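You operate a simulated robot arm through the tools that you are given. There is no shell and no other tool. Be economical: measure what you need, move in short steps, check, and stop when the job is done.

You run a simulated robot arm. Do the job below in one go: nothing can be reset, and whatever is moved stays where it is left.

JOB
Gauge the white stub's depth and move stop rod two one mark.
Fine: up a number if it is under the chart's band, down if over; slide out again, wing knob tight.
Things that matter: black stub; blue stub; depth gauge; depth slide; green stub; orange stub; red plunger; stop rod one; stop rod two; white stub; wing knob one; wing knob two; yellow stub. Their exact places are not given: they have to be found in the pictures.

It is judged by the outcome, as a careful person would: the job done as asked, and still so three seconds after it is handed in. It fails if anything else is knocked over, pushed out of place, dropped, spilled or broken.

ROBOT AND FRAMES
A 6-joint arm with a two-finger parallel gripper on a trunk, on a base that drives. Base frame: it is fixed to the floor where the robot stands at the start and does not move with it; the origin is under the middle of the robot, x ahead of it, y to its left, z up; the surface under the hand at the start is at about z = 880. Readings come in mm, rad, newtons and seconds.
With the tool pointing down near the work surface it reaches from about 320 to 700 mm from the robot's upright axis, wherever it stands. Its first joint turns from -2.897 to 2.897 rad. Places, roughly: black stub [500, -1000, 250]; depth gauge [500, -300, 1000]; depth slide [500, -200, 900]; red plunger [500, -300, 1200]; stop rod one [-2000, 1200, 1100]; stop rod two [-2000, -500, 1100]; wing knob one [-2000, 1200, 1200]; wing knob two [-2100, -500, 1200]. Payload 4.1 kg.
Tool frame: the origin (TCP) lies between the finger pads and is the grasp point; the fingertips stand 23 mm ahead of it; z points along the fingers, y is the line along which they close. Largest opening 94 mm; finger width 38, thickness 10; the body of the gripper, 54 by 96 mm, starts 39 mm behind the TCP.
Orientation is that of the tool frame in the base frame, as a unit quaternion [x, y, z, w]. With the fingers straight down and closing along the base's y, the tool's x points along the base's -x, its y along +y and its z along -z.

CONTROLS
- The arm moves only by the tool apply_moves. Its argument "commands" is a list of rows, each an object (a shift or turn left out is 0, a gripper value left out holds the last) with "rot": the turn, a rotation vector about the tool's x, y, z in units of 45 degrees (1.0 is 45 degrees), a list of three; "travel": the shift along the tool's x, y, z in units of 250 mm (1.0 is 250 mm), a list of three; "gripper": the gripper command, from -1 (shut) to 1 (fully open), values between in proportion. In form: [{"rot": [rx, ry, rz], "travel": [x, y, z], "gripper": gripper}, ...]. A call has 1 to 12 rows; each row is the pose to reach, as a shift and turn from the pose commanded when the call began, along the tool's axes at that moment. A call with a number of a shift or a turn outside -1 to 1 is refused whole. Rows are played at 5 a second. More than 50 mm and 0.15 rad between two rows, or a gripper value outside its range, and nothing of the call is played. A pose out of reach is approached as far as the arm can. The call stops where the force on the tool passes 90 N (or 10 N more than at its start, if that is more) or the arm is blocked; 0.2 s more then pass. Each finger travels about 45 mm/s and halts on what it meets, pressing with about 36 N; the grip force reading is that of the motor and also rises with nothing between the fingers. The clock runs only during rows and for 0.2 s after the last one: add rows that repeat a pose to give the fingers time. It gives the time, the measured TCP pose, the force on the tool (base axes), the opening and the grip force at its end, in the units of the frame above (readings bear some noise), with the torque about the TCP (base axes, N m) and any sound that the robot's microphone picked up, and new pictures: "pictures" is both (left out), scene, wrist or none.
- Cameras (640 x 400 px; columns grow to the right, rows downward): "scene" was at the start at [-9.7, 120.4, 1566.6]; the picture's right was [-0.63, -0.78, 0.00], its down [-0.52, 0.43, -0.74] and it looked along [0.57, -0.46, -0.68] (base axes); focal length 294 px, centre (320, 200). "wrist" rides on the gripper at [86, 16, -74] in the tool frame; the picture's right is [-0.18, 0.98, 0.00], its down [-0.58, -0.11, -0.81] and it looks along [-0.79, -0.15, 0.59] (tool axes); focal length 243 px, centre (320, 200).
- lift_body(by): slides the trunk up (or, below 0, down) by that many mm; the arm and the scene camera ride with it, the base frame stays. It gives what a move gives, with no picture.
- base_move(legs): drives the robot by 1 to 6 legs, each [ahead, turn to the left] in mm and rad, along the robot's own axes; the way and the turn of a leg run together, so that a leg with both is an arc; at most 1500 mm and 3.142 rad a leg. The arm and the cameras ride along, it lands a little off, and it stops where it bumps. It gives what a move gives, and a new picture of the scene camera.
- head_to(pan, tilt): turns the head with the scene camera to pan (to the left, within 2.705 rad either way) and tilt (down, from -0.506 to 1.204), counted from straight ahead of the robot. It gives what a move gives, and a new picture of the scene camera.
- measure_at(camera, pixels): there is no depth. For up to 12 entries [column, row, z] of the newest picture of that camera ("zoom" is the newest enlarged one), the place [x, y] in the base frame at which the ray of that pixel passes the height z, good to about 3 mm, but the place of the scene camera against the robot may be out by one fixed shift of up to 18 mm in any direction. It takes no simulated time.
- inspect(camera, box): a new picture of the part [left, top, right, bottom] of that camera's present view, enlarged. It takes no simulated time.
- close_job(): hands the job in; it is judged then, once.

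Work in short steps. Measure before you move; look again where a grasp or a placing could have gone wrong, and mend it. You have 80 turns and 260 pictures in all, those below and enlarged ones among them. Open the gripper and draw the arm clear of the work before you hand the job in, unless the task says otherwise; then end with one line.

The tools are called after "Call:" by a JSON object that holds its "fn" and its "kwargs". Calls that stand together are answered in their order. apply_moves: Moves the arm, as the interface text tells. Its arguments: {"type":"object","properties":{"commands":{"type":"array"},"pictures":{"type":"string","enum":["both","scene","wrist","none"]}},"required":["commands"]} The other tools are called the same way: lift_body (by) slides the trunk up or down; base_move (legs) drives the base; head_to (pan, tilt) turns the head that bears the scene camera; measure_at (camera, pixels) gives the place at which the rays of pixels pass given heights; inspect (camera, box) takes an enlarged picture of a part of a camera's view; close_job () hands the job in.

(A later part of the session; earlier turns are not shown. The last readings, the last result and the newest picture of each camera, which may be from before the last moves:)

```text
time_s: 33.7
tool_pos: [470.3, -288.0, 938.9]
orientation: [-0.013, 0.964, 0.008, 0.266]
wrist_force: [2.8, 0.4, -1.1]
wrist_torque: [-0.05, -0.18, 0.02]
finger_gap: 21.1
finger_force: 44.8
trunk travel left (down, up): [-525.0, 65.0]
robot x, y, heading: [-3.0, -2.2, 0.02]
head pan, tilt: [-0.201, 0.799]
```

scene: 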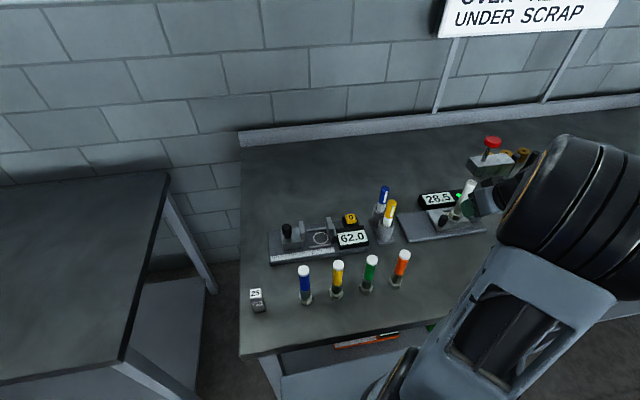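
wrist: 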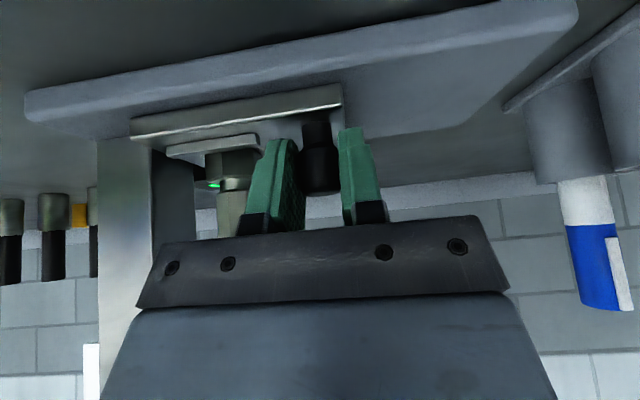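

Knob gripped. I pull the slide out (+y) about 86 mm.

Call:
{"fn": "apply_moves", "kwargs": {"commands": [{"travel": [-0.001, 0.06, 0]}, {"travel": [-0.003, 0.12, 0]}, {"travel": [-0.004, 0.18, 0]}, {"travel": [-0.006, 0.24, 0]}, {"travel": [-0.008, 0.3, 0]}, {"travel": [-0.009, 0.35, 0]}, {"travel": [-0.009, 0.35, 0]}], "pictures": "both"}}

```text
time_s: 35.3
tool_pos: [470.6, -203.2, 939.1]
orientation: [-0.013, 0.964, 0.008, 0.266]
wrist_force: [10.0, -18.3, -16.4]
wrist_torque: [-0.38, 0.36, -0.12]
finger_gap: 21.3
finger_force: 45.2
trunk travel left (down, up): [-525.0, 65.0]
robot x, y, heading: [1.7, -2.7, 0.01]
head pan, tilt: [-0.201, 0.799]
```

scene: 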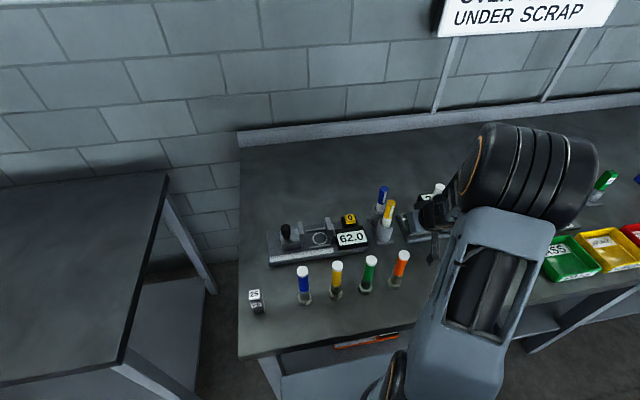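
wrist: 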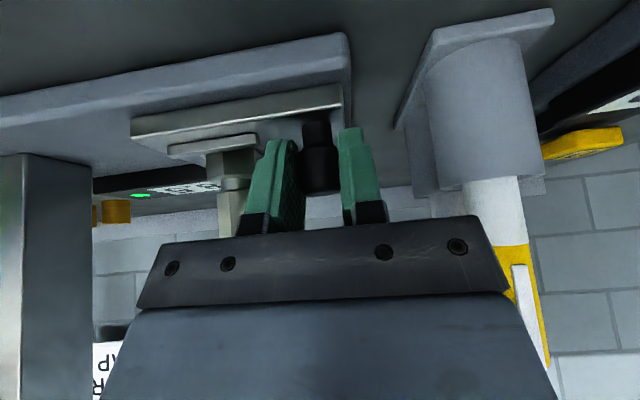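

Slide is back at about its original place (-203). I nudge to the end stop, release and retract.

Call:
{"fn": "apply_moves", "kwargs": {"commands": [{"travel": [0, 0.012, 0]}, {"travel": [0, 0.012, 0]}, {"travel": [0, 0.0, 0], "gripper": -0.15}, {"travel": [0, 0.0, 0]}, {"travel": [0, 0.0, 0]}, {"travel": [0.086, 0, -0.052]}, {"travel": [0.172, 0, -0.104]}, {"travel": [0.24, 0, -0.144]}, {"travel": [0.16, 0, -0.29]}, {"travel": [0.07, 0, -0.45]}, {"travel": [0, 0, -0.6]}, {"travel": [0, 0, -0.6]}], "pictures": "both"}}

Call:
{"fn": "inspect", "kwargs": {"camera": "scene", "box": [370, 120, 550, 255]}}

```text
time_s: 37.9
tool_pos: [393.8, -204.8, 1069.2]
orientation: [-0.013, 0.964, 0.008, 0.266]
wrist_force: [-0.1, 0.1, 0.3]
wrist_torque: [-0.01, -0.02, -0.03]
finger_gap: 40.2
finger_force: 0.1
trunk travel left (down, up): [-525.0, 65.0]
robot x, y, heading: [-2.2, -2.0, 0.012]
head pan, tilt: [-0.201, 0.799]
```

scene: 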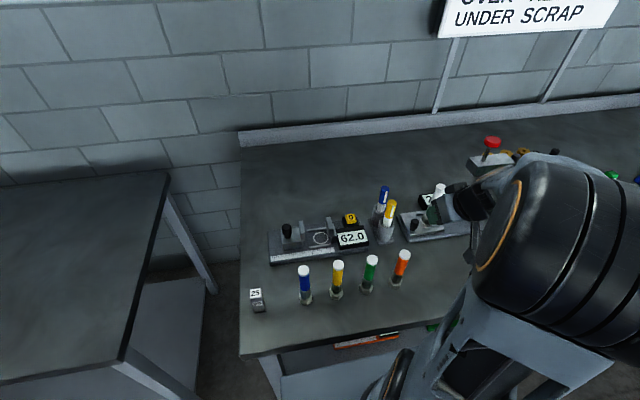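
wrist: 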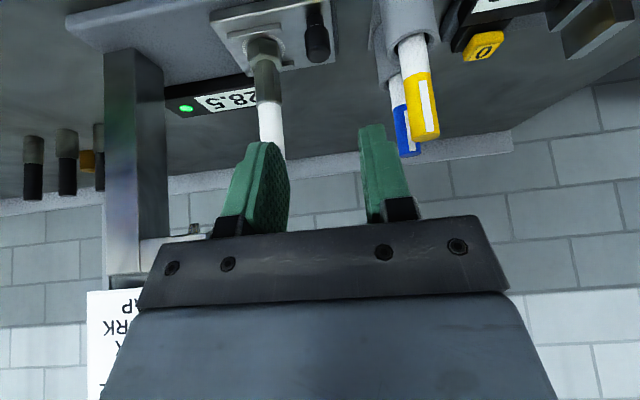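

```text
2.96 times, centred on (460, 188) of scene
```

zoom: 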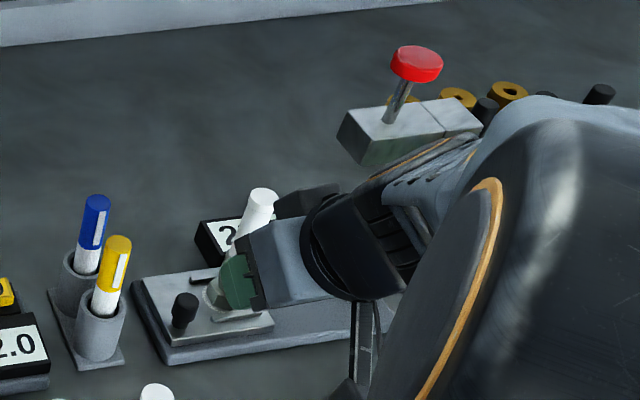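

The slide is out with the white stub in place. I raise the hand and retract to the driving pose.

Call:
{"fn": "apply_moves", "kwargs": {"commands": [{"travel": [-0.006, 0, -0.16], "rot": [0, 0.13, 0]}, {"travel": [-0.012, 0, -0.32], "rot": [0, 0.26, 0]}, {"travel": [-0.02, 0, -0.48], "rot": [0, 0.4, 0]}, {"travel": [-0.026, 0, -0.64], "rot": [0, 0.53, 0]}, {"travel": [-0.03, 0, -0.82], "rot": [0, 0.667, 0]}, {"travel": [-0.03, 0, -0.82], "rot": [0, 0.667, 0], "gripper": -1}, {"travel": [-0.03, 0, -0.82], "rot": [0, 0.667, 0]}], "pictures": "none"}}

Call:
{"fn": "head_to", "kwargs": {"pan": 2.7, "tilt": 0.45}}

Call:
{"fn": "inspect", "kwargs": {"camera": "scene", "box": [0, 120, 200, 260]}}

Call:
{"fn": "head_to", "kwargs": {"pan": -2.7, "tilt": 0.45}}

Call:
{"fn": "inspect", "kwargs": {"camera": "scene", "box": [240, 80, 440, 220]}}

```text
time_s: 39.5
tool_pos: [293.5, -209.8, 1249.6]
orientation: [-0.014, 1.0, 0.004, 0.007]
wrist_force: [0.9, -0.9, 0.3]
wrist_torque: [-0.03, 0.05, -0.03]
finger_gap: 0.1
finger_force: 13.4
trunk travel left (down, up): [-525.0, 65.0]
robot x, y, heading: [-1.4, -0.1, 0.011]
head pan, tilt: [-0.201, 0.799]
```

```text
time_s: 42.0
tool_pos: [294.8, -208.5, 1247.2]
orientation: [-0.015, 1.0, 0.004, 0.007]
wrist_force: [-0.1, -0.2, -0.4]
wrist_torque: [0.04, 0.02, -0.02]
finger_gap: 0.0
finger_force: 36.2
trunk travel left (down, up): [-525.0, 65.0]
robot x, y, heading: [-0.5, -1.5, 0.013]
head pan, tilt: [2.7, 0.45]
```

scene: 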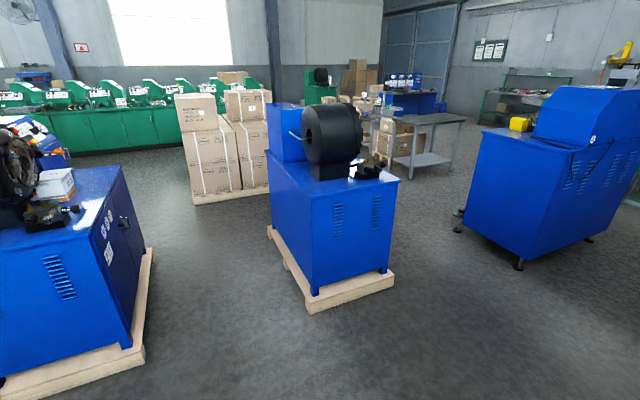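

```text
2.86 times, centred on (100, 190) of scene
```

zoom: 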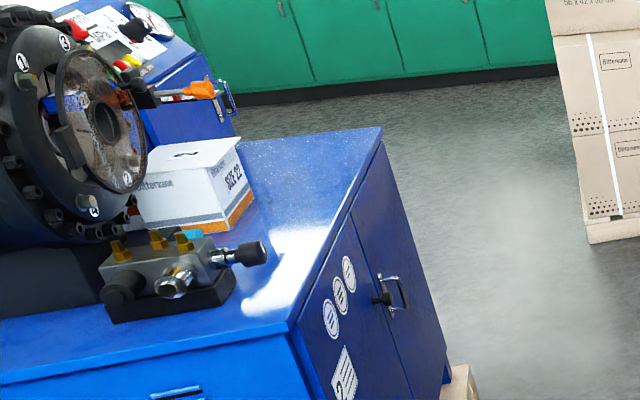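

```text
time_s: 46.2
tool_pos: [292.9, -208.1, 1248.7]
orientation: [-0.015, 1.0, 0.005, 0.008]
wrist_force: [0.6, -0.2, -0.2]
wrist_torque: [-0.04, -0.01, -0.01]
finger_gap: 0.0
finger_force: 35.6
trunk travel left (down, up): [-525.0, 65.0]
robot x, y, heading: [0.1, -0.9, 0.014]
head pan, tilt: [-2.7, 0.45]
```

scene: 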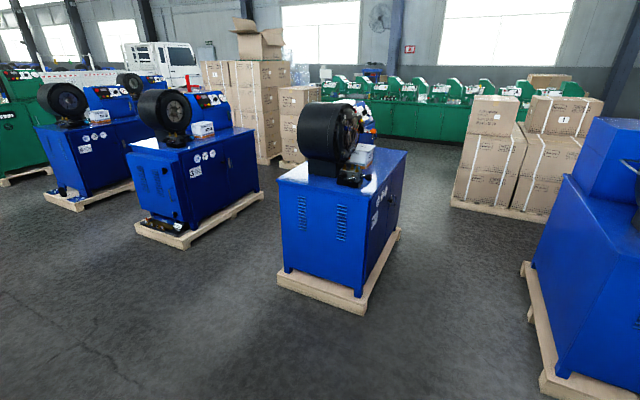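

```text
2.86 times, centred on (340, 150) of scene
```

zoom: 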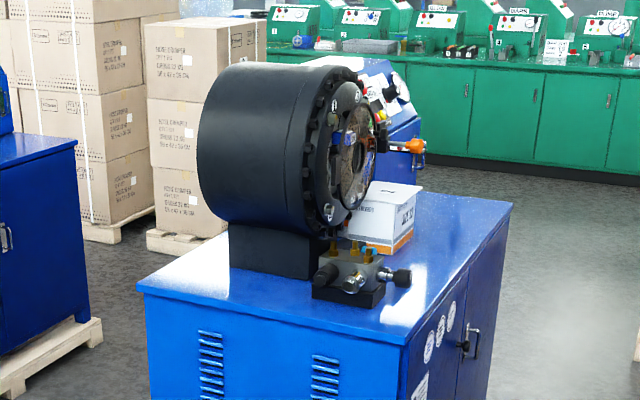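

Machine two is the blue one at (345,200). I measure its pallet corners on the floor plus a few features.

Call:
{"fn": "measure_at", "kwargs": {"camera": "scene", "pixels": [[363, 314, 0], [278, 287, 0], [400, 238, 0], [367, 206, 1000], [405, 152, 900], [278, 180, 900], [540, 390, 0], [522, 270, 0]]}}

Call:
{"fn": "inspect", "kwargs": {"camera": "scene", "box": [300, 90, 400, 160]}}

```text
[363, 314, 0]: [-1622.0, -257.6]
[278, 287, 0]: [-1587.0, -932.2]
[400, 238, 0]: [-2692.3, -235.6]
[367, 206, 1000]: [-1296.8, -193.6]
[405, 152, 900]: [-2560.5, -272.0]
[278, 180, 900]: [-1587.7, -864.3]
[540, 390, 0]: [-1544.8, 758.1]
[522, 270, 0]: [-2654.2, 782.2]
```

```text
5.71 times, centred on (350, 125) of scene
```

zoom: 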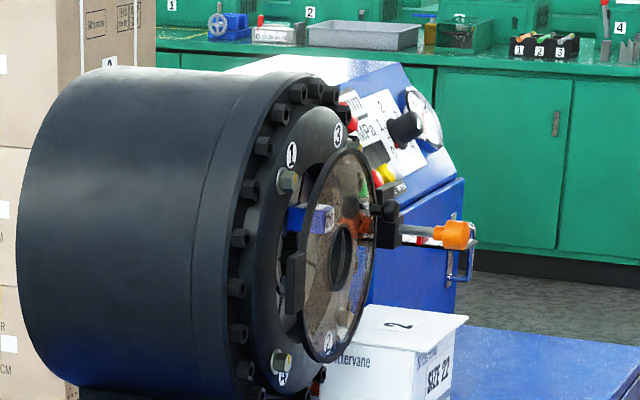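

Corridor between machines spans y≈-250…760. I back away from the bench, turn, and drive to the corridor mouth.

Call:
{"fn": "base_move", "kwargs": {"legs": [[-300, 0], [0, 2.883], [1030, 0]]}}

Call:
{"fn": "head_to", "kwargs": {"pan": 0.35, "tilt": 0.35}}

```text
time_s: 60.0
tool_pos: [-1538.6, 499.9, 1249.3]
orientation: [0.994, -0.107, -0.009, 0.004]
wrist_force: [0.5, 0.3, 0.6]
wrist_torque: [0.0, 0.03, 0.01]
finger_gap: 0.0
finger_force: 35.3
trunk travel left (down, up): [-525.0, 65.0]
robot x, y, heading: [-1299.2, 230.6, 2.912]
head pan, tilt: [-2.7, 0.45]
```

scene: 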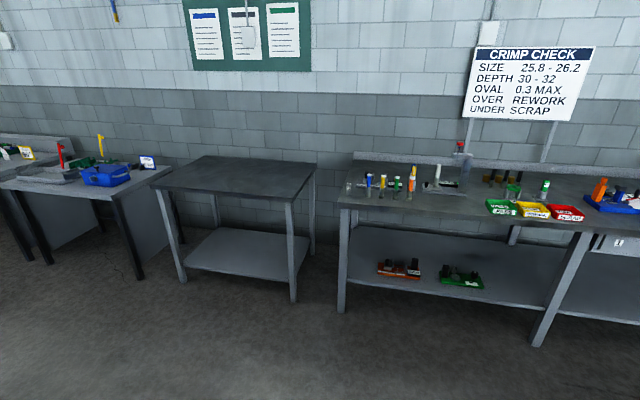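

```text
time_s: 62.6
tool_pos: [-1538.1, 500.3, 1248.2]
orientation: [0.994, -0.108, -0.009, 0.004]
wrist_force: [-0.3, -0.4, -0.9]
wrist_torque: [-0.02, 0.0, -0.01]
finger_gap: 0.4
finger_force: 35.4
trunk travel left (down, up): [-525.0, 65.0]
robot x, y, heading: [-1305.4, 229.5, 2.911]
head pan, tilt: [0.351, 0.351]
```

scene: 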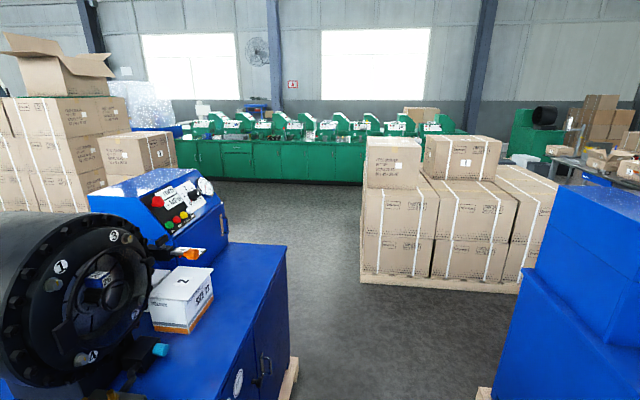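

The corridor is clear. I turn the head left to look at the rod on machine two from here.

Call:
{"fn": "head_to", "kwargs": {"pan": 0.75, "tilt": 0.45}}

Call:
{"fn": "inspect", "kwargs": {"camera": "scene", "box": [160, 130, 400, 290]}}

```text
time_s: 63.5
tool_pos: [-1538.4, 499.7, 1248.1]
orientation: [0.994, -0.108, -0.008, 0.003]
wrist_force: [-0.4, 0.6, 0.0]
wrist_torque: [-0.01, 0.01, -0.01]
finger_gap: 0.3
finger_force: 36.2
trunk travel left (down, up): [-525.0, 65.0]
robot x, y, heading: [-1300.5, 227.3, 2.906]
head pan, tilt: [0.75, 0.45]
```

scene: 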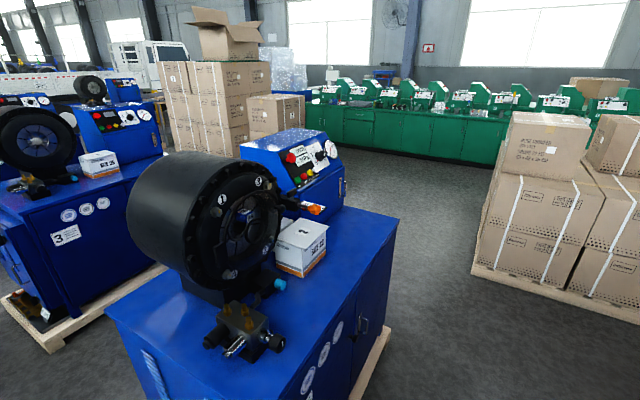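

```text
2.50 times, centred on (280, 210) of scene
```

zoom: 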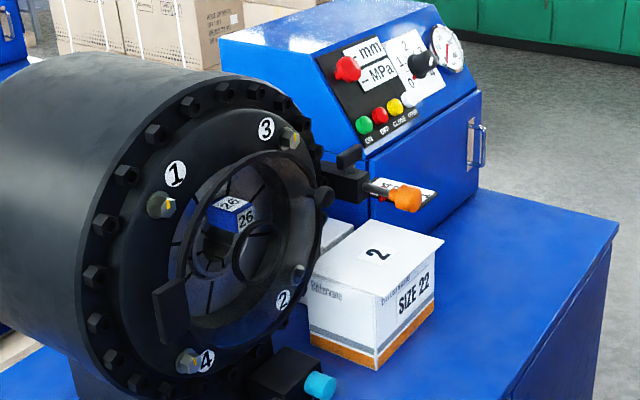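

Stop rod two is the bar with the orange tip at (314,209), wing knob on its bracket above-left. I get its rays at several heights.

Call:
{"fn": "measure_at", "kwargs": {"camera": "scene", "pixels": [[314, 209, 1050], [314, 209, 1100], [314, 209, 1150], [314, 209, 1200], [292, 193, 1150], [292, 193, 1200]]}}

```text
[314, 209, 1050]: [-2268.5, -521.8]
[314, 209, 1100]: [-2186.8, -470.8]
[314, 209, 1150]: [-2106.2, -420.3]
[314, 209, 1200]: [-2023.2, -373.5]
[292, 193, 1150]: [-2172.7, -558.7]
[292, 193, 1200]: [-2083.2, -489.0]
```

I drive to (-2090, 200) and face machine two.

Call:
{"fn": "base_move", "kwargs": {"legs": [[0, 0.27], [790, 0], [0, 1.535]]}}

Call:
{"fn": "head_to", "kwargs": {"pan": 0.1, "tilt": 0.6}}

```text
time_s: 72.4
tool_pos: [-2302.3, -90.4, 1247.7]
orientation: [0.701, 0.713, -0.002, 0.009]
wrist_force: [0.4, 0.3, -0.2]
wrist_torque: [0.04, 0.01, 0.04]
finger_gap: 0.0
finger_force: 36.1
trunk travel left (down, up): [-525.0, 65.0]
robot x, y, heading: [-2092.8, 201.6, -1.571]
head pan, tilt: [0.75, 0.45]
```

scene: 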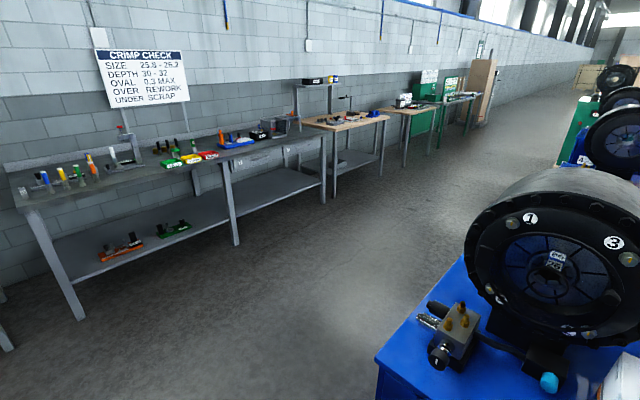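

```text
time_s: 73.4
tool_pos: [-2301.1, -90.6, 1248.1]
orientation: [0.701, 0.713, -0.002, 0.009]
wrist_force: [0.4, 0.3, -0.4]
wrist_torque: [0.03, -0.01, 0.0]
finger_gap: 0.0
finger_force: 36.1
trunk travel left (down, up): [-525.0, 65.0]
robot x, y, heading: [-2092.0, 202.7, -1.571]
head pan, tilt: [0.099, 0.6]
```

scene: 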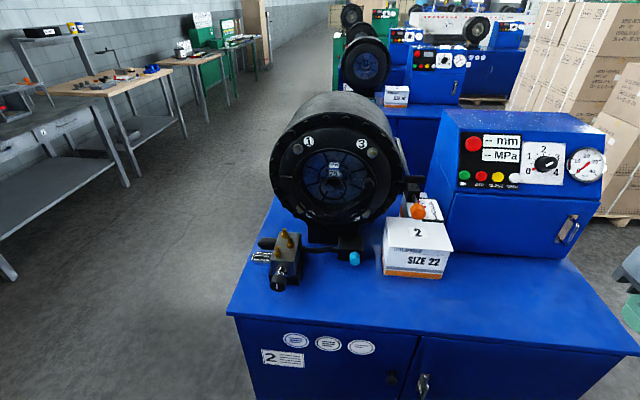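

Machine "2" is straight ahead; rod tip at (418,211). Zoom in on rod, scale and wing knob.

Call:
{"fn": "inspect", "kwargs": {"camera": "scene", "box": [380, 160, 460, 220]}}

Call:
{"fn": "inspect", "kwargs": {"camera": "wrist", "box": [0, 0, 640, 400]}}

Call:
{"fn": "measure_at", "kwargs": {"camera": "scene", "pixels": [[418, 211, 1050], [418, 211, 1080], [418, 211, 1100], [418, 211, 1150], [418, 211, 1200], [411, 182, 1150], [411, 182, 1180]]}}

```text
6.67 times, centred on (420, 190) of scene
```

zoom: 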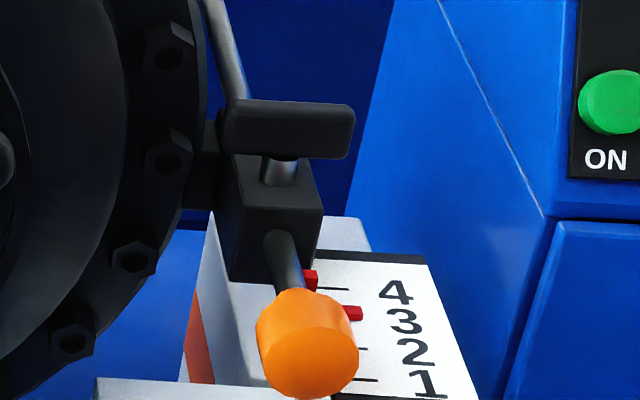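

```text
1.00 times, centred on (320, 200) of wrist (not enlarged: the box is as wide or as high as the picture)
```

zoom: 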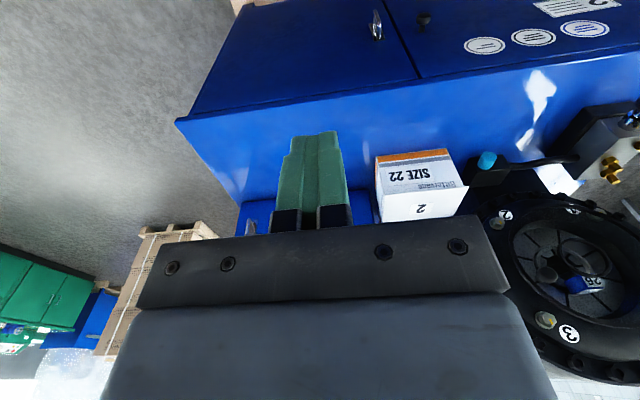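

```text
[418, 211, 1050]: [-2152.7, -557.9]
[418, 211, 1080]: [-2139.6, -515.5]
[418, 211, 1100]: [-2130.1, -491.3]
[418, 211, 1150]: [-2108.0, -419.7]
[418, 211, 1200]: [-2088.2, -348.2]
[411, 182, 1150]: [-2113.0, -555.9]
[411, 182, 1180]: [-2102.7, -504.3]
```

The red pointer sits at number 3 on scale 1–4 (4 is inward); "up a number" means 4. I move the hand to a viewing place above and to the side for a wrist view.

Call:
{"fn": "apply_moves", "kwargs": {"commands": [{"travel": [-0.107, 0.068, -0.095]}, {"travel": [-0.213, 0.136, -0.189]}, {"travel": [-0.32, 0.204, -0.284]}, {"travel": [-0.427, 0.272, -0.379]}, {"travel": [-0.533, 0.34, -0.473]}, {"travel": [-0.64, 0.408, -0.568]}, {"travel": [-0.64, 0.408, -0.568]}, {"travel": [-0.64, 0.408, -0.568]}]}}

Call:
{"fn": "inspect", "kwargs": {"camera": "wrist", "box": [350, 80, 510, 200]}}

```text
time_s: 75.2
tool_pos: [-2197.7, -245.5, 1392.3]
orientation: [0.701, 0.713, -0.003, 0.009]
wrist_force: [-0.3, -0.7, 0.4]
wrist_torque: [0.02, 0.01, -0.01]
finger_gap: 0.2
finger_force: 36.3
trunk travel left (down, up): [-525.0, 65.0]
robot x, y, heading: [-2092.3, 199.1, -1.566]
head pan, tilt: [0.099, 0.6]
```

scene: 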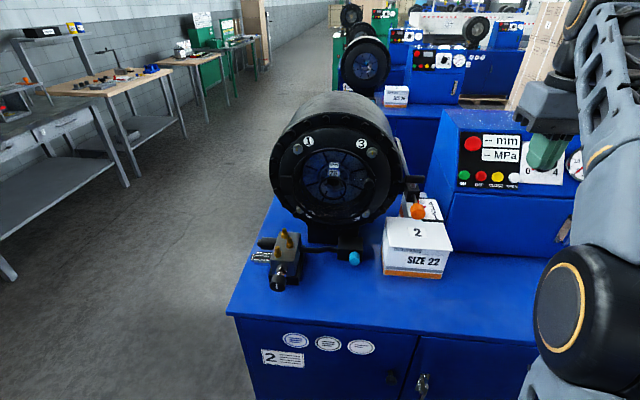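
wrist: 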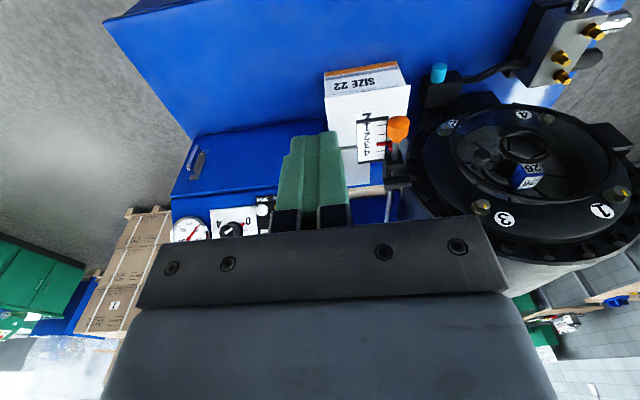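

```text
3.33 times, centred on (430, 140) of wrist
```

zoom: 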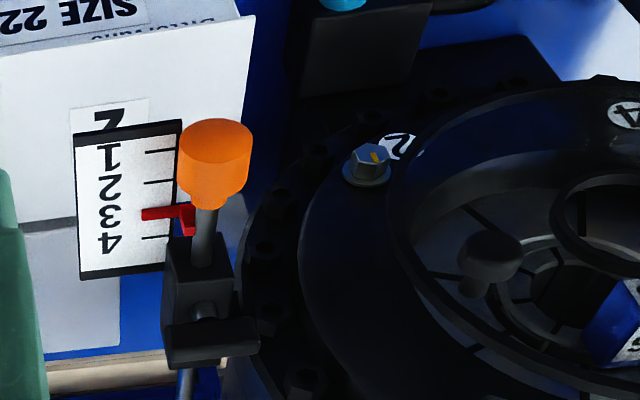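

Pointer confirmed at 3. I triangulate tip and wing knob from the wrist view.

Call:
{"fn": "measure_at", "kwargs": {"camera": "wrist", "pixels": [[398.5, 126.5, 1100], [398.5, 126.5, 1150], [398.5, 126.5, 1200], [397.6, 182.6, 1150], [397.6, 182.6, 1200], [397.6, 182.6, 1250], [395.5, 159, 1150], [381.4, 125, 1130], [380.5, 151.4, 1130]]}}

Call:
{"fn": "measure_at", "kwargs": {"camera": "scene", "pixels": [[415, 179.2, 1150], [415, 179.2, 1200], [415, 179.2, 1250]]}}

```text
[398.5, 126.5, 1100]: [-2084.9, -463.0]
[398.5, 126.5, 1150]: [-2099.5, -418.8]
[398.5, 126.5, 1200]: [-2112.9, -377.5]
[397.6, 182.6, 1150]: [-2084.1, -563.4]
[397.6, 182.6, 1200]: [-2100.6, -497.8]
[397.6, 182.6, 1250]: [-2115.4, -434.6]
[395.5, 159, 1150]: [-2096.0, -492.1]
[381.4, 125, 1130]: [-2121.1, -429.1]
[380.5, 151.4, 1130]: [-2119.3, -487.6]
```

```text
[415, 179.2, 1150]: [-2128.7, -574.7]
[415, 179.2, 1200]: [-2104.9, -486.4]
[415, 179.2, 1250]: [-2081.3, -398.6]
```

Estimated: rod tip (-2102,-412,1155), wing knob (-2101,-505,1195), mark spacing ≈20 mm. I need clearances near the crimp head, so I tilt the hand back to look down from above.

Call:
{"fn": "apply_moves", "kwargs": {"commands": [{"travel": [-0.17, 0.02, 0.04], "rot": [0, 0.133, 0]}, {"travel": [-0.34, 0.045, 0.08], "rot": [0, 0.267, 0]}, {"travel": [-0.51, 0.067, 0.12], "rot": [0, 0.4, 0]}, {"travel": [-0.68, 0.09, 0.16], "rot": [0, 0.533, 0]}, {"travel": [-0.848, 0.112, 0.196], "rot": [0, 0.667, 0]}, {"travel": [-0.848, 0.112, 0.196], "rot": [0, 0.667, 0]}, {"travel": [-0.848, 0.112, 0.196], "rot": [0, 0.667, 0]}]}}

Call:
{"fn": "inspect", "kwargs": {"camera": "wrist", "box": [340, 60, 540, 220]}}

```text
time_s: 76.8
tool_pos: [-2151.1, -303.2, 1201.8]
orientation: [0.678, 0.692, 0.178, -0.175]
wrist_force: [-0.2, 0.7, -0.6]
wrist_torque: [0.0, -0.02, 0.04]
finger_gap: 0.4
finger_force: 35.8
out of reach, approached as far as the arm can: row 1, 2, 3, 4, 5, 6, 7
trunk travel left (down, up): [-525.0, 65.0]
robot x, y, heading: [-2088.0, 196.5, -1.563]
head pan, tilt: [0.099, 0.6]
```

scene: 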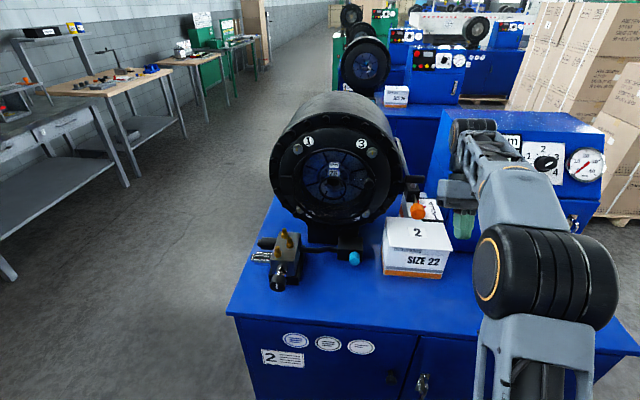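
wrist: 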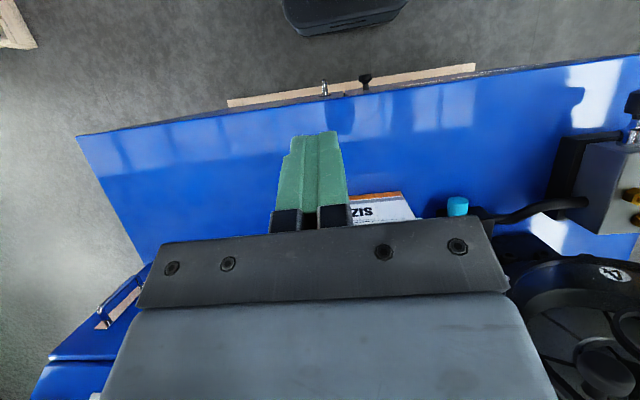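

```text
2.50 times, centred on (440, 140) of wrist
```

zoom: 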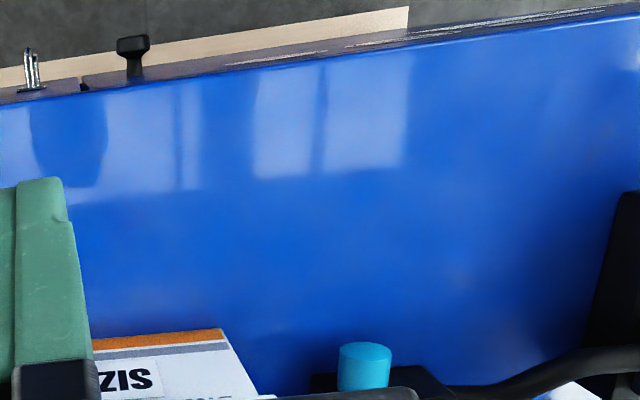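

That pose was out of reach and the arm sagged low (nothing touched). I bring the hand back up and level.

Call:
{"fn": "apply_moves", "kwargs": {"commands": [{"travel": [0.1, 0, -0.08], "rot": [0, -0.133, 0]}, {"travel": [0.2, 0, -0.16], "rot": [0, -0.267, 0]}, {"travel": [0.3, 0, -0.24], "rot": [0, -0.4, 0]}, {"travel": [0.4, 0, -0.32], "rot": [0, -0.533, 0]}, {"travel": [0.508, 0, -0.4], "rot": [0, -0.667, 0]}, {"travel": [0.508, 0, -0.4], "rot": [0, -0.667, 0]}, {"travel": [0.508, 0, -0.4], "rot": [0, -0.667, 0]}], "pictures": "none"}}

```text
time_s: 78.4
tool_pos: [-2154.4, -244.4, 1350.3]
orientation: [0.701, 0.713, -0.002, 0.009]
wrist_force: [-0.1, 0.8, 0.1]
wrist_torque: [-0.02, 0.01, 0.0]
finger_gap: 0.0
finger_force: 36.0
trunk travel left (down, up): [-525.0, 65.0]
robot x, y, heading: [-2091.3, 200.6, -1.575]
head pan, tilt: [0.099, 0.6]
```

I drive 110 mm closer so the knob falls well within reach.

Call:
{"fn": "base_move", "kwargs": {"legs": [[110, 0]]}}

Call:
{"fn": "apply_moves", "kwargs": {"commands": [{"travel": [0.0, 0, -0.16], "rot": [0, 0.133, 0]}, {"travel": [-0.04, 0, -0.2], "rot": [0, 0.267, 0]}, {"travel": [-0.16, 0, -0.2], "rot": [0, 0.4, 0]}, {"travel": [-0.3, 0, -0.2], "rot": [0, 0.4, 0]}, {"travel": [-0.3, 0, -0.2], "rot": [0, 0.4, 0]}, {"travel": [-0.3, 0, -0.2], "rot": [0, 0.4, 0]}]}}

Call:
{"fn": "inspect", "kwargs": {"camera": "wrist", "box": [340, 60, 540, 220]}}

```text
time_s: 79.6
tool_pos: [-2155.0, -354.8, 1350.8]
orientation: [0.701, 0.713, -0.002, 0.008]
wrist_force: [0.2, 0.4, 0.0]
wrist_torque: [0.03, 0.0, -0.03]
finger_gap: 0.1
finger_force: 35.9
trunk travel left (down, up): [-525.0, 65.0]
robot x, y, heading: [-2090.0, 87.7, -1.571]
head pan, tilt: [0.099, 0.6]
```

scene: 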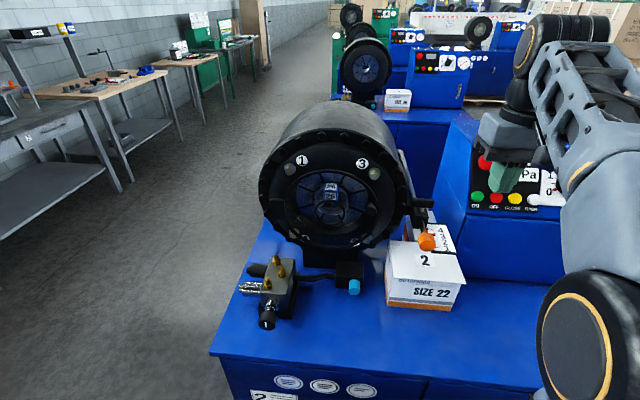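

```text
time_s: 81.0
tool_pos: [-2150.3, -365.2, 1300.7]
orientation: [0.693, 0.705, 0.106, -0.102]
wrist_force: [-0.6, 0.0, -0.9]
wrist_torque: [0.02, 0.01, 0.0]
finger_gap: 0.1
finger_force: 36.3
out of reach, approached as far as the arm can: row 1, 2, 3, 4, 5, 6
trunk travel left (down, up): [-525.0, 65.0]
robot x, y, heading: [-2092.1, 86.7, -1.569]
head pan, tilt: [0.099, 0.6]
```

scene: 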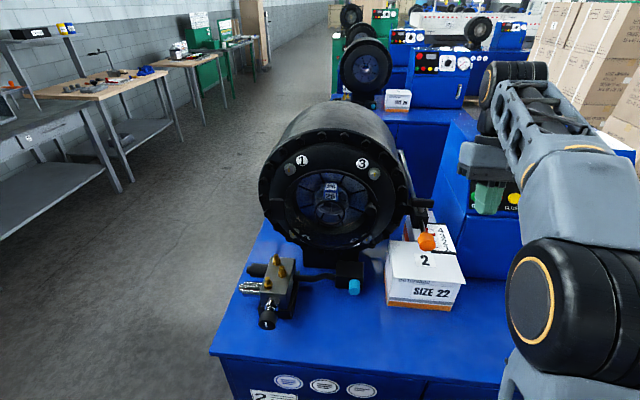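
wrist: 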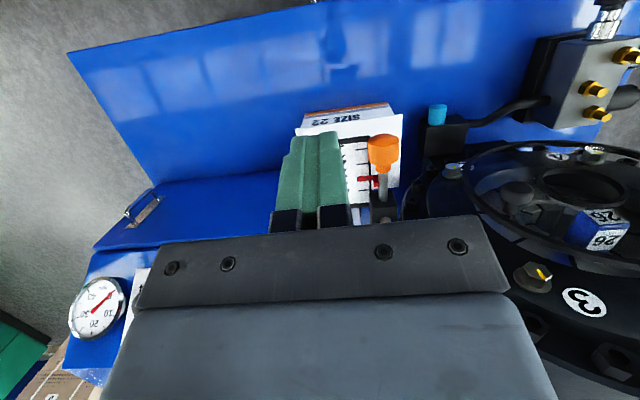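

```text
2.50 times, centred on (440, 140) of wrist
```

zoom: 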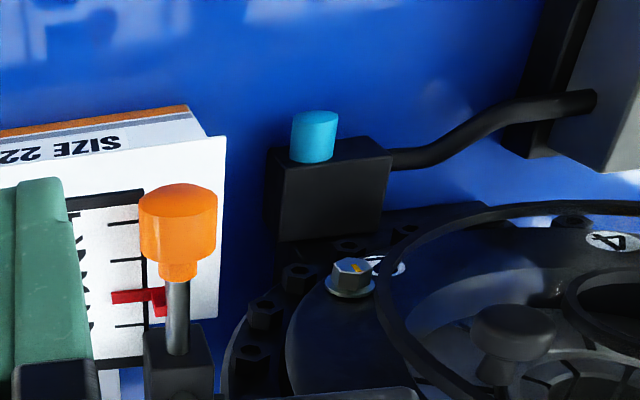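

The scene camera is closer now; I zoom on the knob at (422,205).

Call:
{"fn": "inspect", "kwargs": {"camera": "scene", "box": [380, 170, 460, 250]}}

Call:
{"fn": "inspect", "kwargs": {"camera": "scene", "box": [250, 90, 490, 260]}}

```text
5.00 times, centred on (420, 210) of scene
```

zoom: 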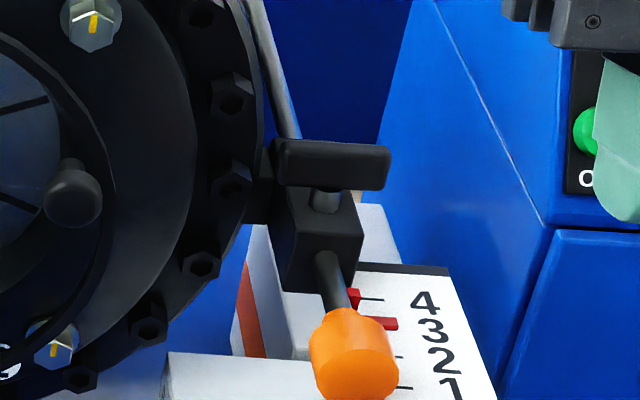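

```text
2.35 times, centred on (370, 175) of scene
```

zoom: 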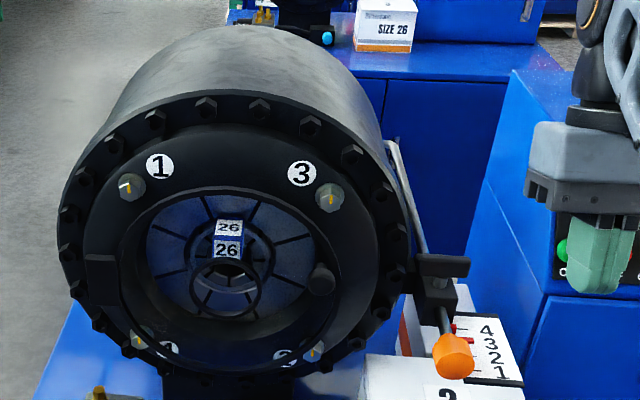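

Flange edge is only ~35 mm left of the wing's axis, and the arm is near its reach limit; I raise the trunk 60 mm and drive 50 mm nearer.

Call:
{"fn": "lift_body", "kwargs": {"by": 60}}

Call:
{"fn": "base_move", "kwargs": {"legs": [[50, 0]]}}

```text
time_s: 82.0
tool_pos: [-2150.9, -365.0, 1358.9]
orientation: [0.693, 0.706, 0.106, -0.103]
wrist_force: [0.1, -0.3, -0.1]
wrist_torque: [0.0, -0.03, -0.01]
finger_gap: 0.0
finger_force: 35.5
trunk travel left (down, up): [-585.0, 5.0]
robot x, y, heading: [-2089.7, 88.1, -1.566]
head pan, tilt: [0.099, 0.6]
```

```text
time_s: 82.9
tool_pos: [-2150.2, -416.6, 1358.4]
orientation: [0.693, 0.705, 0.107, -0.102]
wrist_force: [-0.2, 0.2, -0.5]
wrist_torque: [-0.03, -0.02, 0.0]
finger_gap: 0.1
finger_force: 36.2
trunk travel left (down, up): [-585.0, 5.0]
robot x, y, heading: [-2094.1, 41.4, -1.568]
head pan, tilt: [0.099, 0.6]
```

scene: 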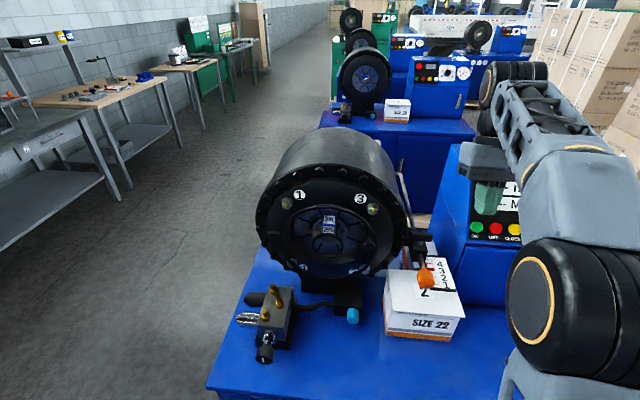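

Now a wrist look from this higher, nearer pose.

Call:
{"fn": "inspect", "kwargs": {"camera": "wrist", "box": [340, 60, 540, 220]}}

Call:
{"fn": "inspect", "kwargs": {"camera": "scene", "box": [385, 190, 465, 290]}}

```text
2.50 times, centred on (440, 140) of wrist
```

zoom: 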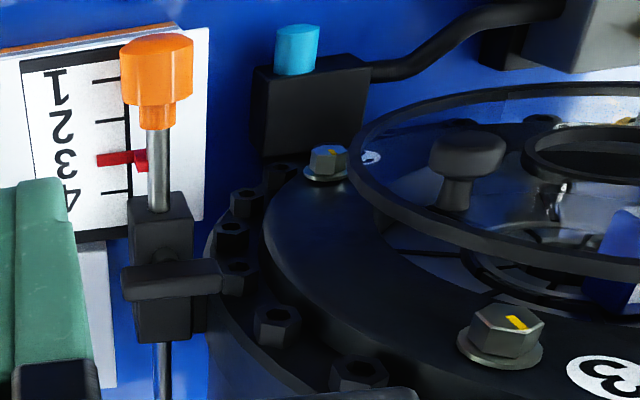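

```text
4.00 times, centred on (425, 240) of scene
```

zoom: 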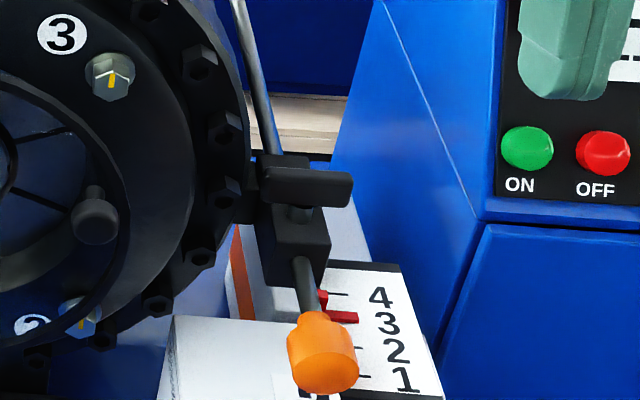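

I measure wing centre and ends, flange rim, rod and tip in this wrist view.

Call:
{"fn": "measure_at", "kwargs": {"camera": "wrist", "pixels": [[380.8, 171.2, 1190], [380.8, 171.2, 1200], [380.8, 171.2, 1210], [360.8, 173.2, 1200], [400.8, 170, 1200], [422.4, 191.2, 1200], [422.4, 191.2, 1250], [394, 164, 1150], [394, 164, 1200], [374.8, 136, 1155], [374.8, 84, 1155]]}}

Call:
{"fn": "measure_at", "kwargs": {"camera": "scene", "pixels": [[421.5, 237, 1190], [421.5, 237, 1200], [421.5, 237, 1210], [425, 279, 1155]]}}

```text
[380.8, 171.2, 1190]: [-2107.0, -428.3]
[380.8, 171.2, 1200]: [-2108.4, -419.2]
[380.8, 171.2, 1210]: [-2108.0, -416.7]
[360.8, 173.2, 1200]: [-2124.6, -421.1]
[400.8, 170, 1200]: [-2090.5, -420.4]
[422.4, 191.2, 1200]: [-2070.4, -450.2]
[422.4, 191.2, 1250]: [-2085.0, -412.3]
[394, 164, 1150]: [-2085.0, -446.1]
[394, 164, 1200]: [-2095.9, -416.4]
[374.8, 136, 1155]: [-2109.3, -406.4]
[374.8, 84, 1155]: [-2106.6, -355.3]
```

```text
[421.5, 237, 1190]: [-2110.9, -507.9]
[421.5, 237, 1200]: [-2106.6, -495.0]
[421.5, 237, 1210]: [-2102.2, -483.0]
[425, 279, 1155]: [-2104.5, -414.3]
```

Those wrist numbers used an outdated pose; I retake the wrist zoom and measure in it directly.

Call:
{"fn": "inspect", "kwargs": {"camera": "wrist", "box": [340, 60, 540, 220]}}

Call:
{"fn": "measure_at", "kwargs": {"camera": "zoom", "pixels": [[172, 278, 1180], [172, 278, 1190], [172, 278, 1200], [172, 278, 1210], [122, 283, 1195], [222, 275, 1195], [276, 328, 1200], [276, 328, 1250], [205, 260, 1150], [157, 190, 1155], [157, 60, 1155], [245, 203, 1150]]}}

```text
2.50 times, centred on (440, 140) of wrist
```

zoom: 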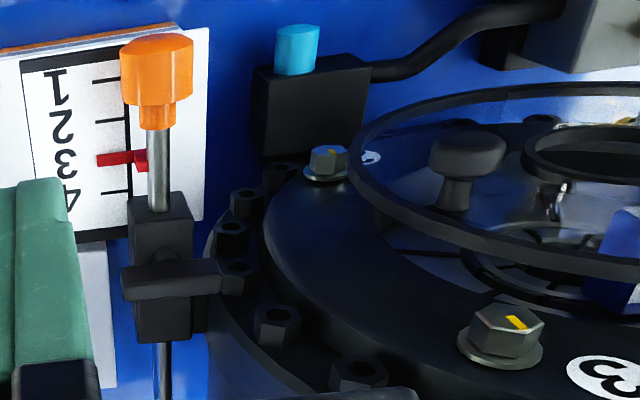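

```text
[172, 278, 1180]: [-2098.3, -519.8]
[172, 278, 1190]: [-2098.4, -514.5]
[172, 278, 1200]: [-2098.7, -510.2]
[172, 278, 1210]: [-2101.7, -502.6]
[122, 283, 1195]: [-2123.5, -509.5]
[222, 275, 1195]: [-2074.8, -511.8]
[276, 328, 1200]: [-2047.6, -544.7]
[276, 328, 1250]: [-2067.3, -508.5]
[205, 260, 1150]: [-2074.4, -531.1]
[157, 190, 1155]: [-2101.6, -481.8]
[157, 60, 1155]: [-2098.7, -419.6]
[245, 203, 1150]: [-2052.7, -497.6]
```

Wing centre ≈(-2099,-511,1197), along x, 49 mm long; flange face at y≈-505, rim at x≈-2072. I will push the wing's outer end. First level the hand and turn it 90° about its axis (camera to the outer side).

Call:
{"fn": "apply_moves", "kwargs": {"commands": [{"rot": [0, -0.13, 0]}, {"rot": [0, -0.26, 0]}, {"rot": [0, -0.38, 0], "travel": [0.0, 0, 0]}, {"rot": [0, -0.38, 0]}], "pictures": "none"}}

Call:
{"fn": "apply_moves", "kwargs": {"commands": [{"rot": [0, 0, -0.18]}, {"rot": [0, 0, -0.36]}, {"rot": [0, 0, -0.54]}, {"rot": [0, 0, -0.72]}, {"rot": [0, 0, -0.9]}, {"rot": [0, 0, -1]}, {"rot": [0, 0, -1]}], "pictures": "none"}}

Call:
{"fn": "apply_moves", "kwargs": {"commands": [{"rot": [0, 0, -0.18]}, {"rot": [0, 0, -0.36]}, {"rot": [0, 0, -0.54]}, {"rot": [0, 0, -0.72]}, {"rot": [0, 0, -0.9]}, {"rot": [0, 0, -1]}, {"rot": [0, 0, -1]}], "pictures": "both"}}

```text
time_s: 83.9
tool_pos: [-2151.1, -415.6, 1358.5]
orientation: [0.701, 0.713, 0.002, 0.004]
wrist_force: [-0.1, 0.7, -0.1]
wrist_torque: [0.0, 0.0, 0.03]
finger_gap: 0.0
finger_force: 36.1
trunk travel left (down, up): [-585.0, 5.0]
robot x, y, heading: [-2087.2, 40.5, -1.565]
head pan, tilt: [0.099, 0.6]
```

```text
time_s: 85.5
tool_pos: [-2150.9, -415.6, 1359.5]
orientation: [0.374, 0.928, 0.002, 0.004]
wrist_force: [0.2, 0.4, 0.1]
wrist_torque: [0.0, 0.0, 0.03]
finger_gap: 0.0
finger_force: 35.7
trunk travel left (down, up): [-585.0, 5.0]
robot x, y, heading: [-2090.8, 41.4, -1.568]
head pan, tilt: [0.099, 0.6]
```

```text
time_s: 87.1
tool_pos: [-2150.6, -415.6, 1360.1]
orientation: [-0.01, 1.0, -0.001, 0.005]
wrist_force: [0.2, -0.8, -0.1]
wrist_torque: [-0.02, -0.01, 0.0]
finger_gap: 0.0
finger_force: 35.8
trunk travel left (down, up): [-585.0, 5.0]
robot x, y, heading: [-2087.3, 37.7, -1.571]
head pan, tilt: [0.099, 0.6]
```

scene: 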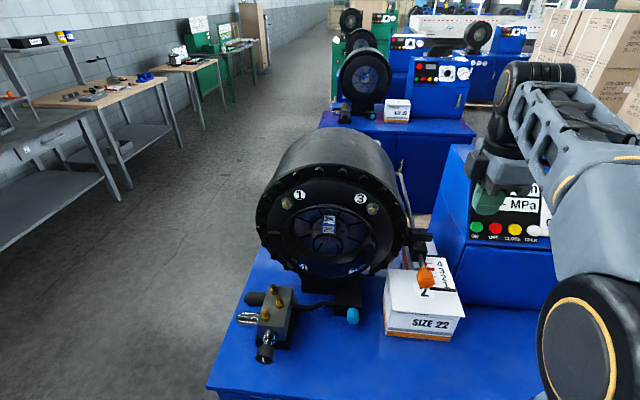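
wrist: 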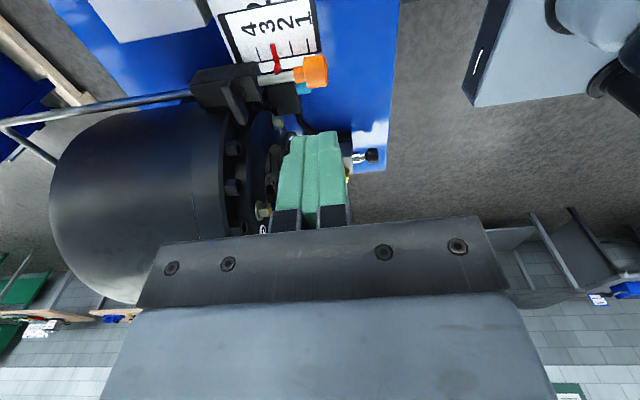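

Great side view. I zoom on block and wing to refine height and place.

Call:
{"fn": "inspect", "kwargs": {"camera": "wrist", "box": [170, 20, 350, 160]}}

```text
2.86 times, centred on (260, 90) of wrist
```

zoom: 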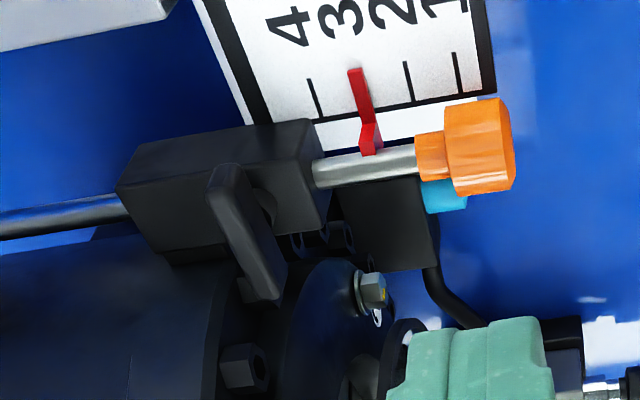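

Call:
{"fn": "measure_at", "kwargs": {"camera": "zoom", "pixels": [[250, 225, 1180], [250, 225, 1195], [250, 225, 1210], [222, 172, 1200], [268, 292, 1200], [480, 150, 1155], [505, 150, 1155], [316, 98, 1130], [457, 72, 1130], [318, 180, 1155], [375, 152, 1155], [205, 330, 1200]]}}

```text
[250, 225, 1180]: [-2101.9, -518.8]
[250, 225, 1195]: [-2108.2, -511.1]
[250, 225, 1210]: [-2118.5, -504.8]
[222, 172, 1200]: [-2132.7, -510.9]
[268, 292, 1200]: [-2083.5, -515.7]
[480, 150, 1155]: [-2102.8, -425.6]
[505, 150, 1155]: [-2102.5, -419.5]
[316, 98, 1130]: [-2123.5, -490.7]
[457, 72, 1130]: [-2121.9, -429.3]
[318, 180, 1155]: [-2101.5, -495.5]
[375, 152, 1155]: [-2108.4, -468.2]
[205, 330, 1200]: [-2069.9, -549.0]
```

Wing top ≈1187, axis ≈(-2102,-514). I lower the closed fingers in front of (robot side of) the wing's outer end, first to z 1245.

Call:
{"fn": "apply_moves", "kwargs": {"commands": [{"travel": [-0.03, -0.086, 0.15]}, {"travel": [-0.06, -0.172, 0.3]}, {"travel": [-0.09, -0.258, 0.46]}, {"travel": [-0.09, -0.258, 0.46]}, {"travel": [-0.09, -0.258, 0.46]}]}}

Call:
{"fn": "inspect", "kwargs": {"camera": "wrist", "box": [200, 60, 400, 220]}}

Call:
{"fn": "inspect", "kwargs": {"camera": "scene", "box": [385, 170, 505, 290]}}

```text
time_s: 88.3
tool_pos: [-2126.2, -478.4, 1244.1]
orientation: [-0.008, 1.0, -0.001, 0.005]
wrist_force: [-0.2, -0.3, 0.2]
wrist_torque: [0.0, 0.04, -0.01]
finger_gap: 0.2
finger_force: 36.2
trunk travel left (down, up): [-585.0, 5.0]
robot x, y, heading: [-2093.8, 39.5, -1.568]
head pan, tilt: [0.099, 0.6]
```

scene: 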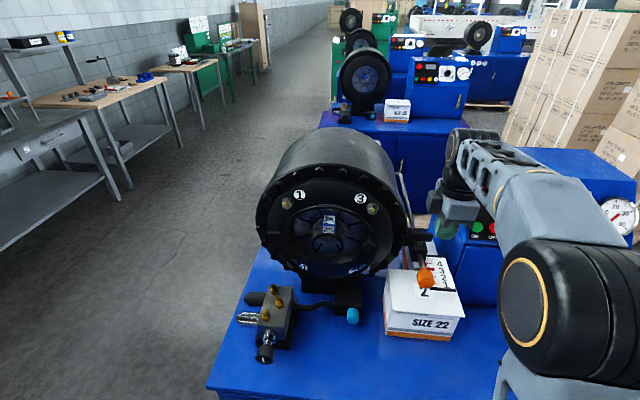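
wrist: 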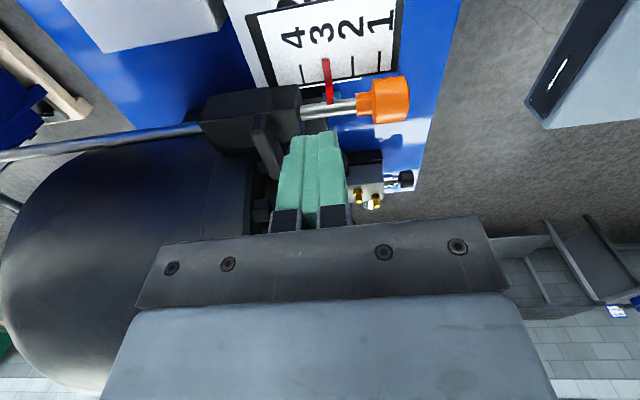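

```text
2.50 times, centred on (300, 140) of wrist
```

zoom: 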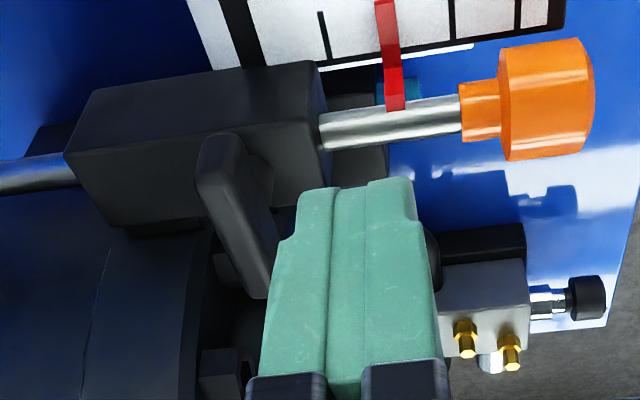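

```text
3.33 times, centred on (445, 230) of scene
```

zoom: 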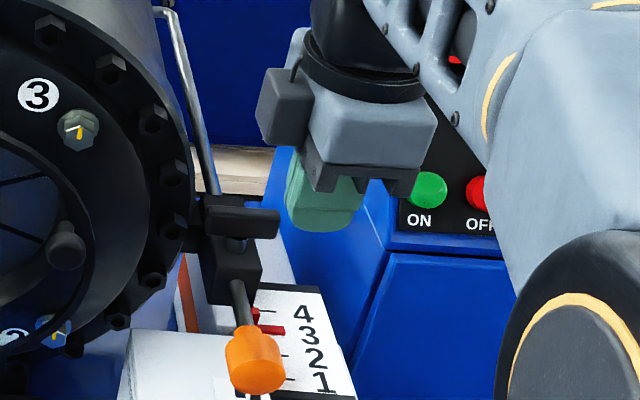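

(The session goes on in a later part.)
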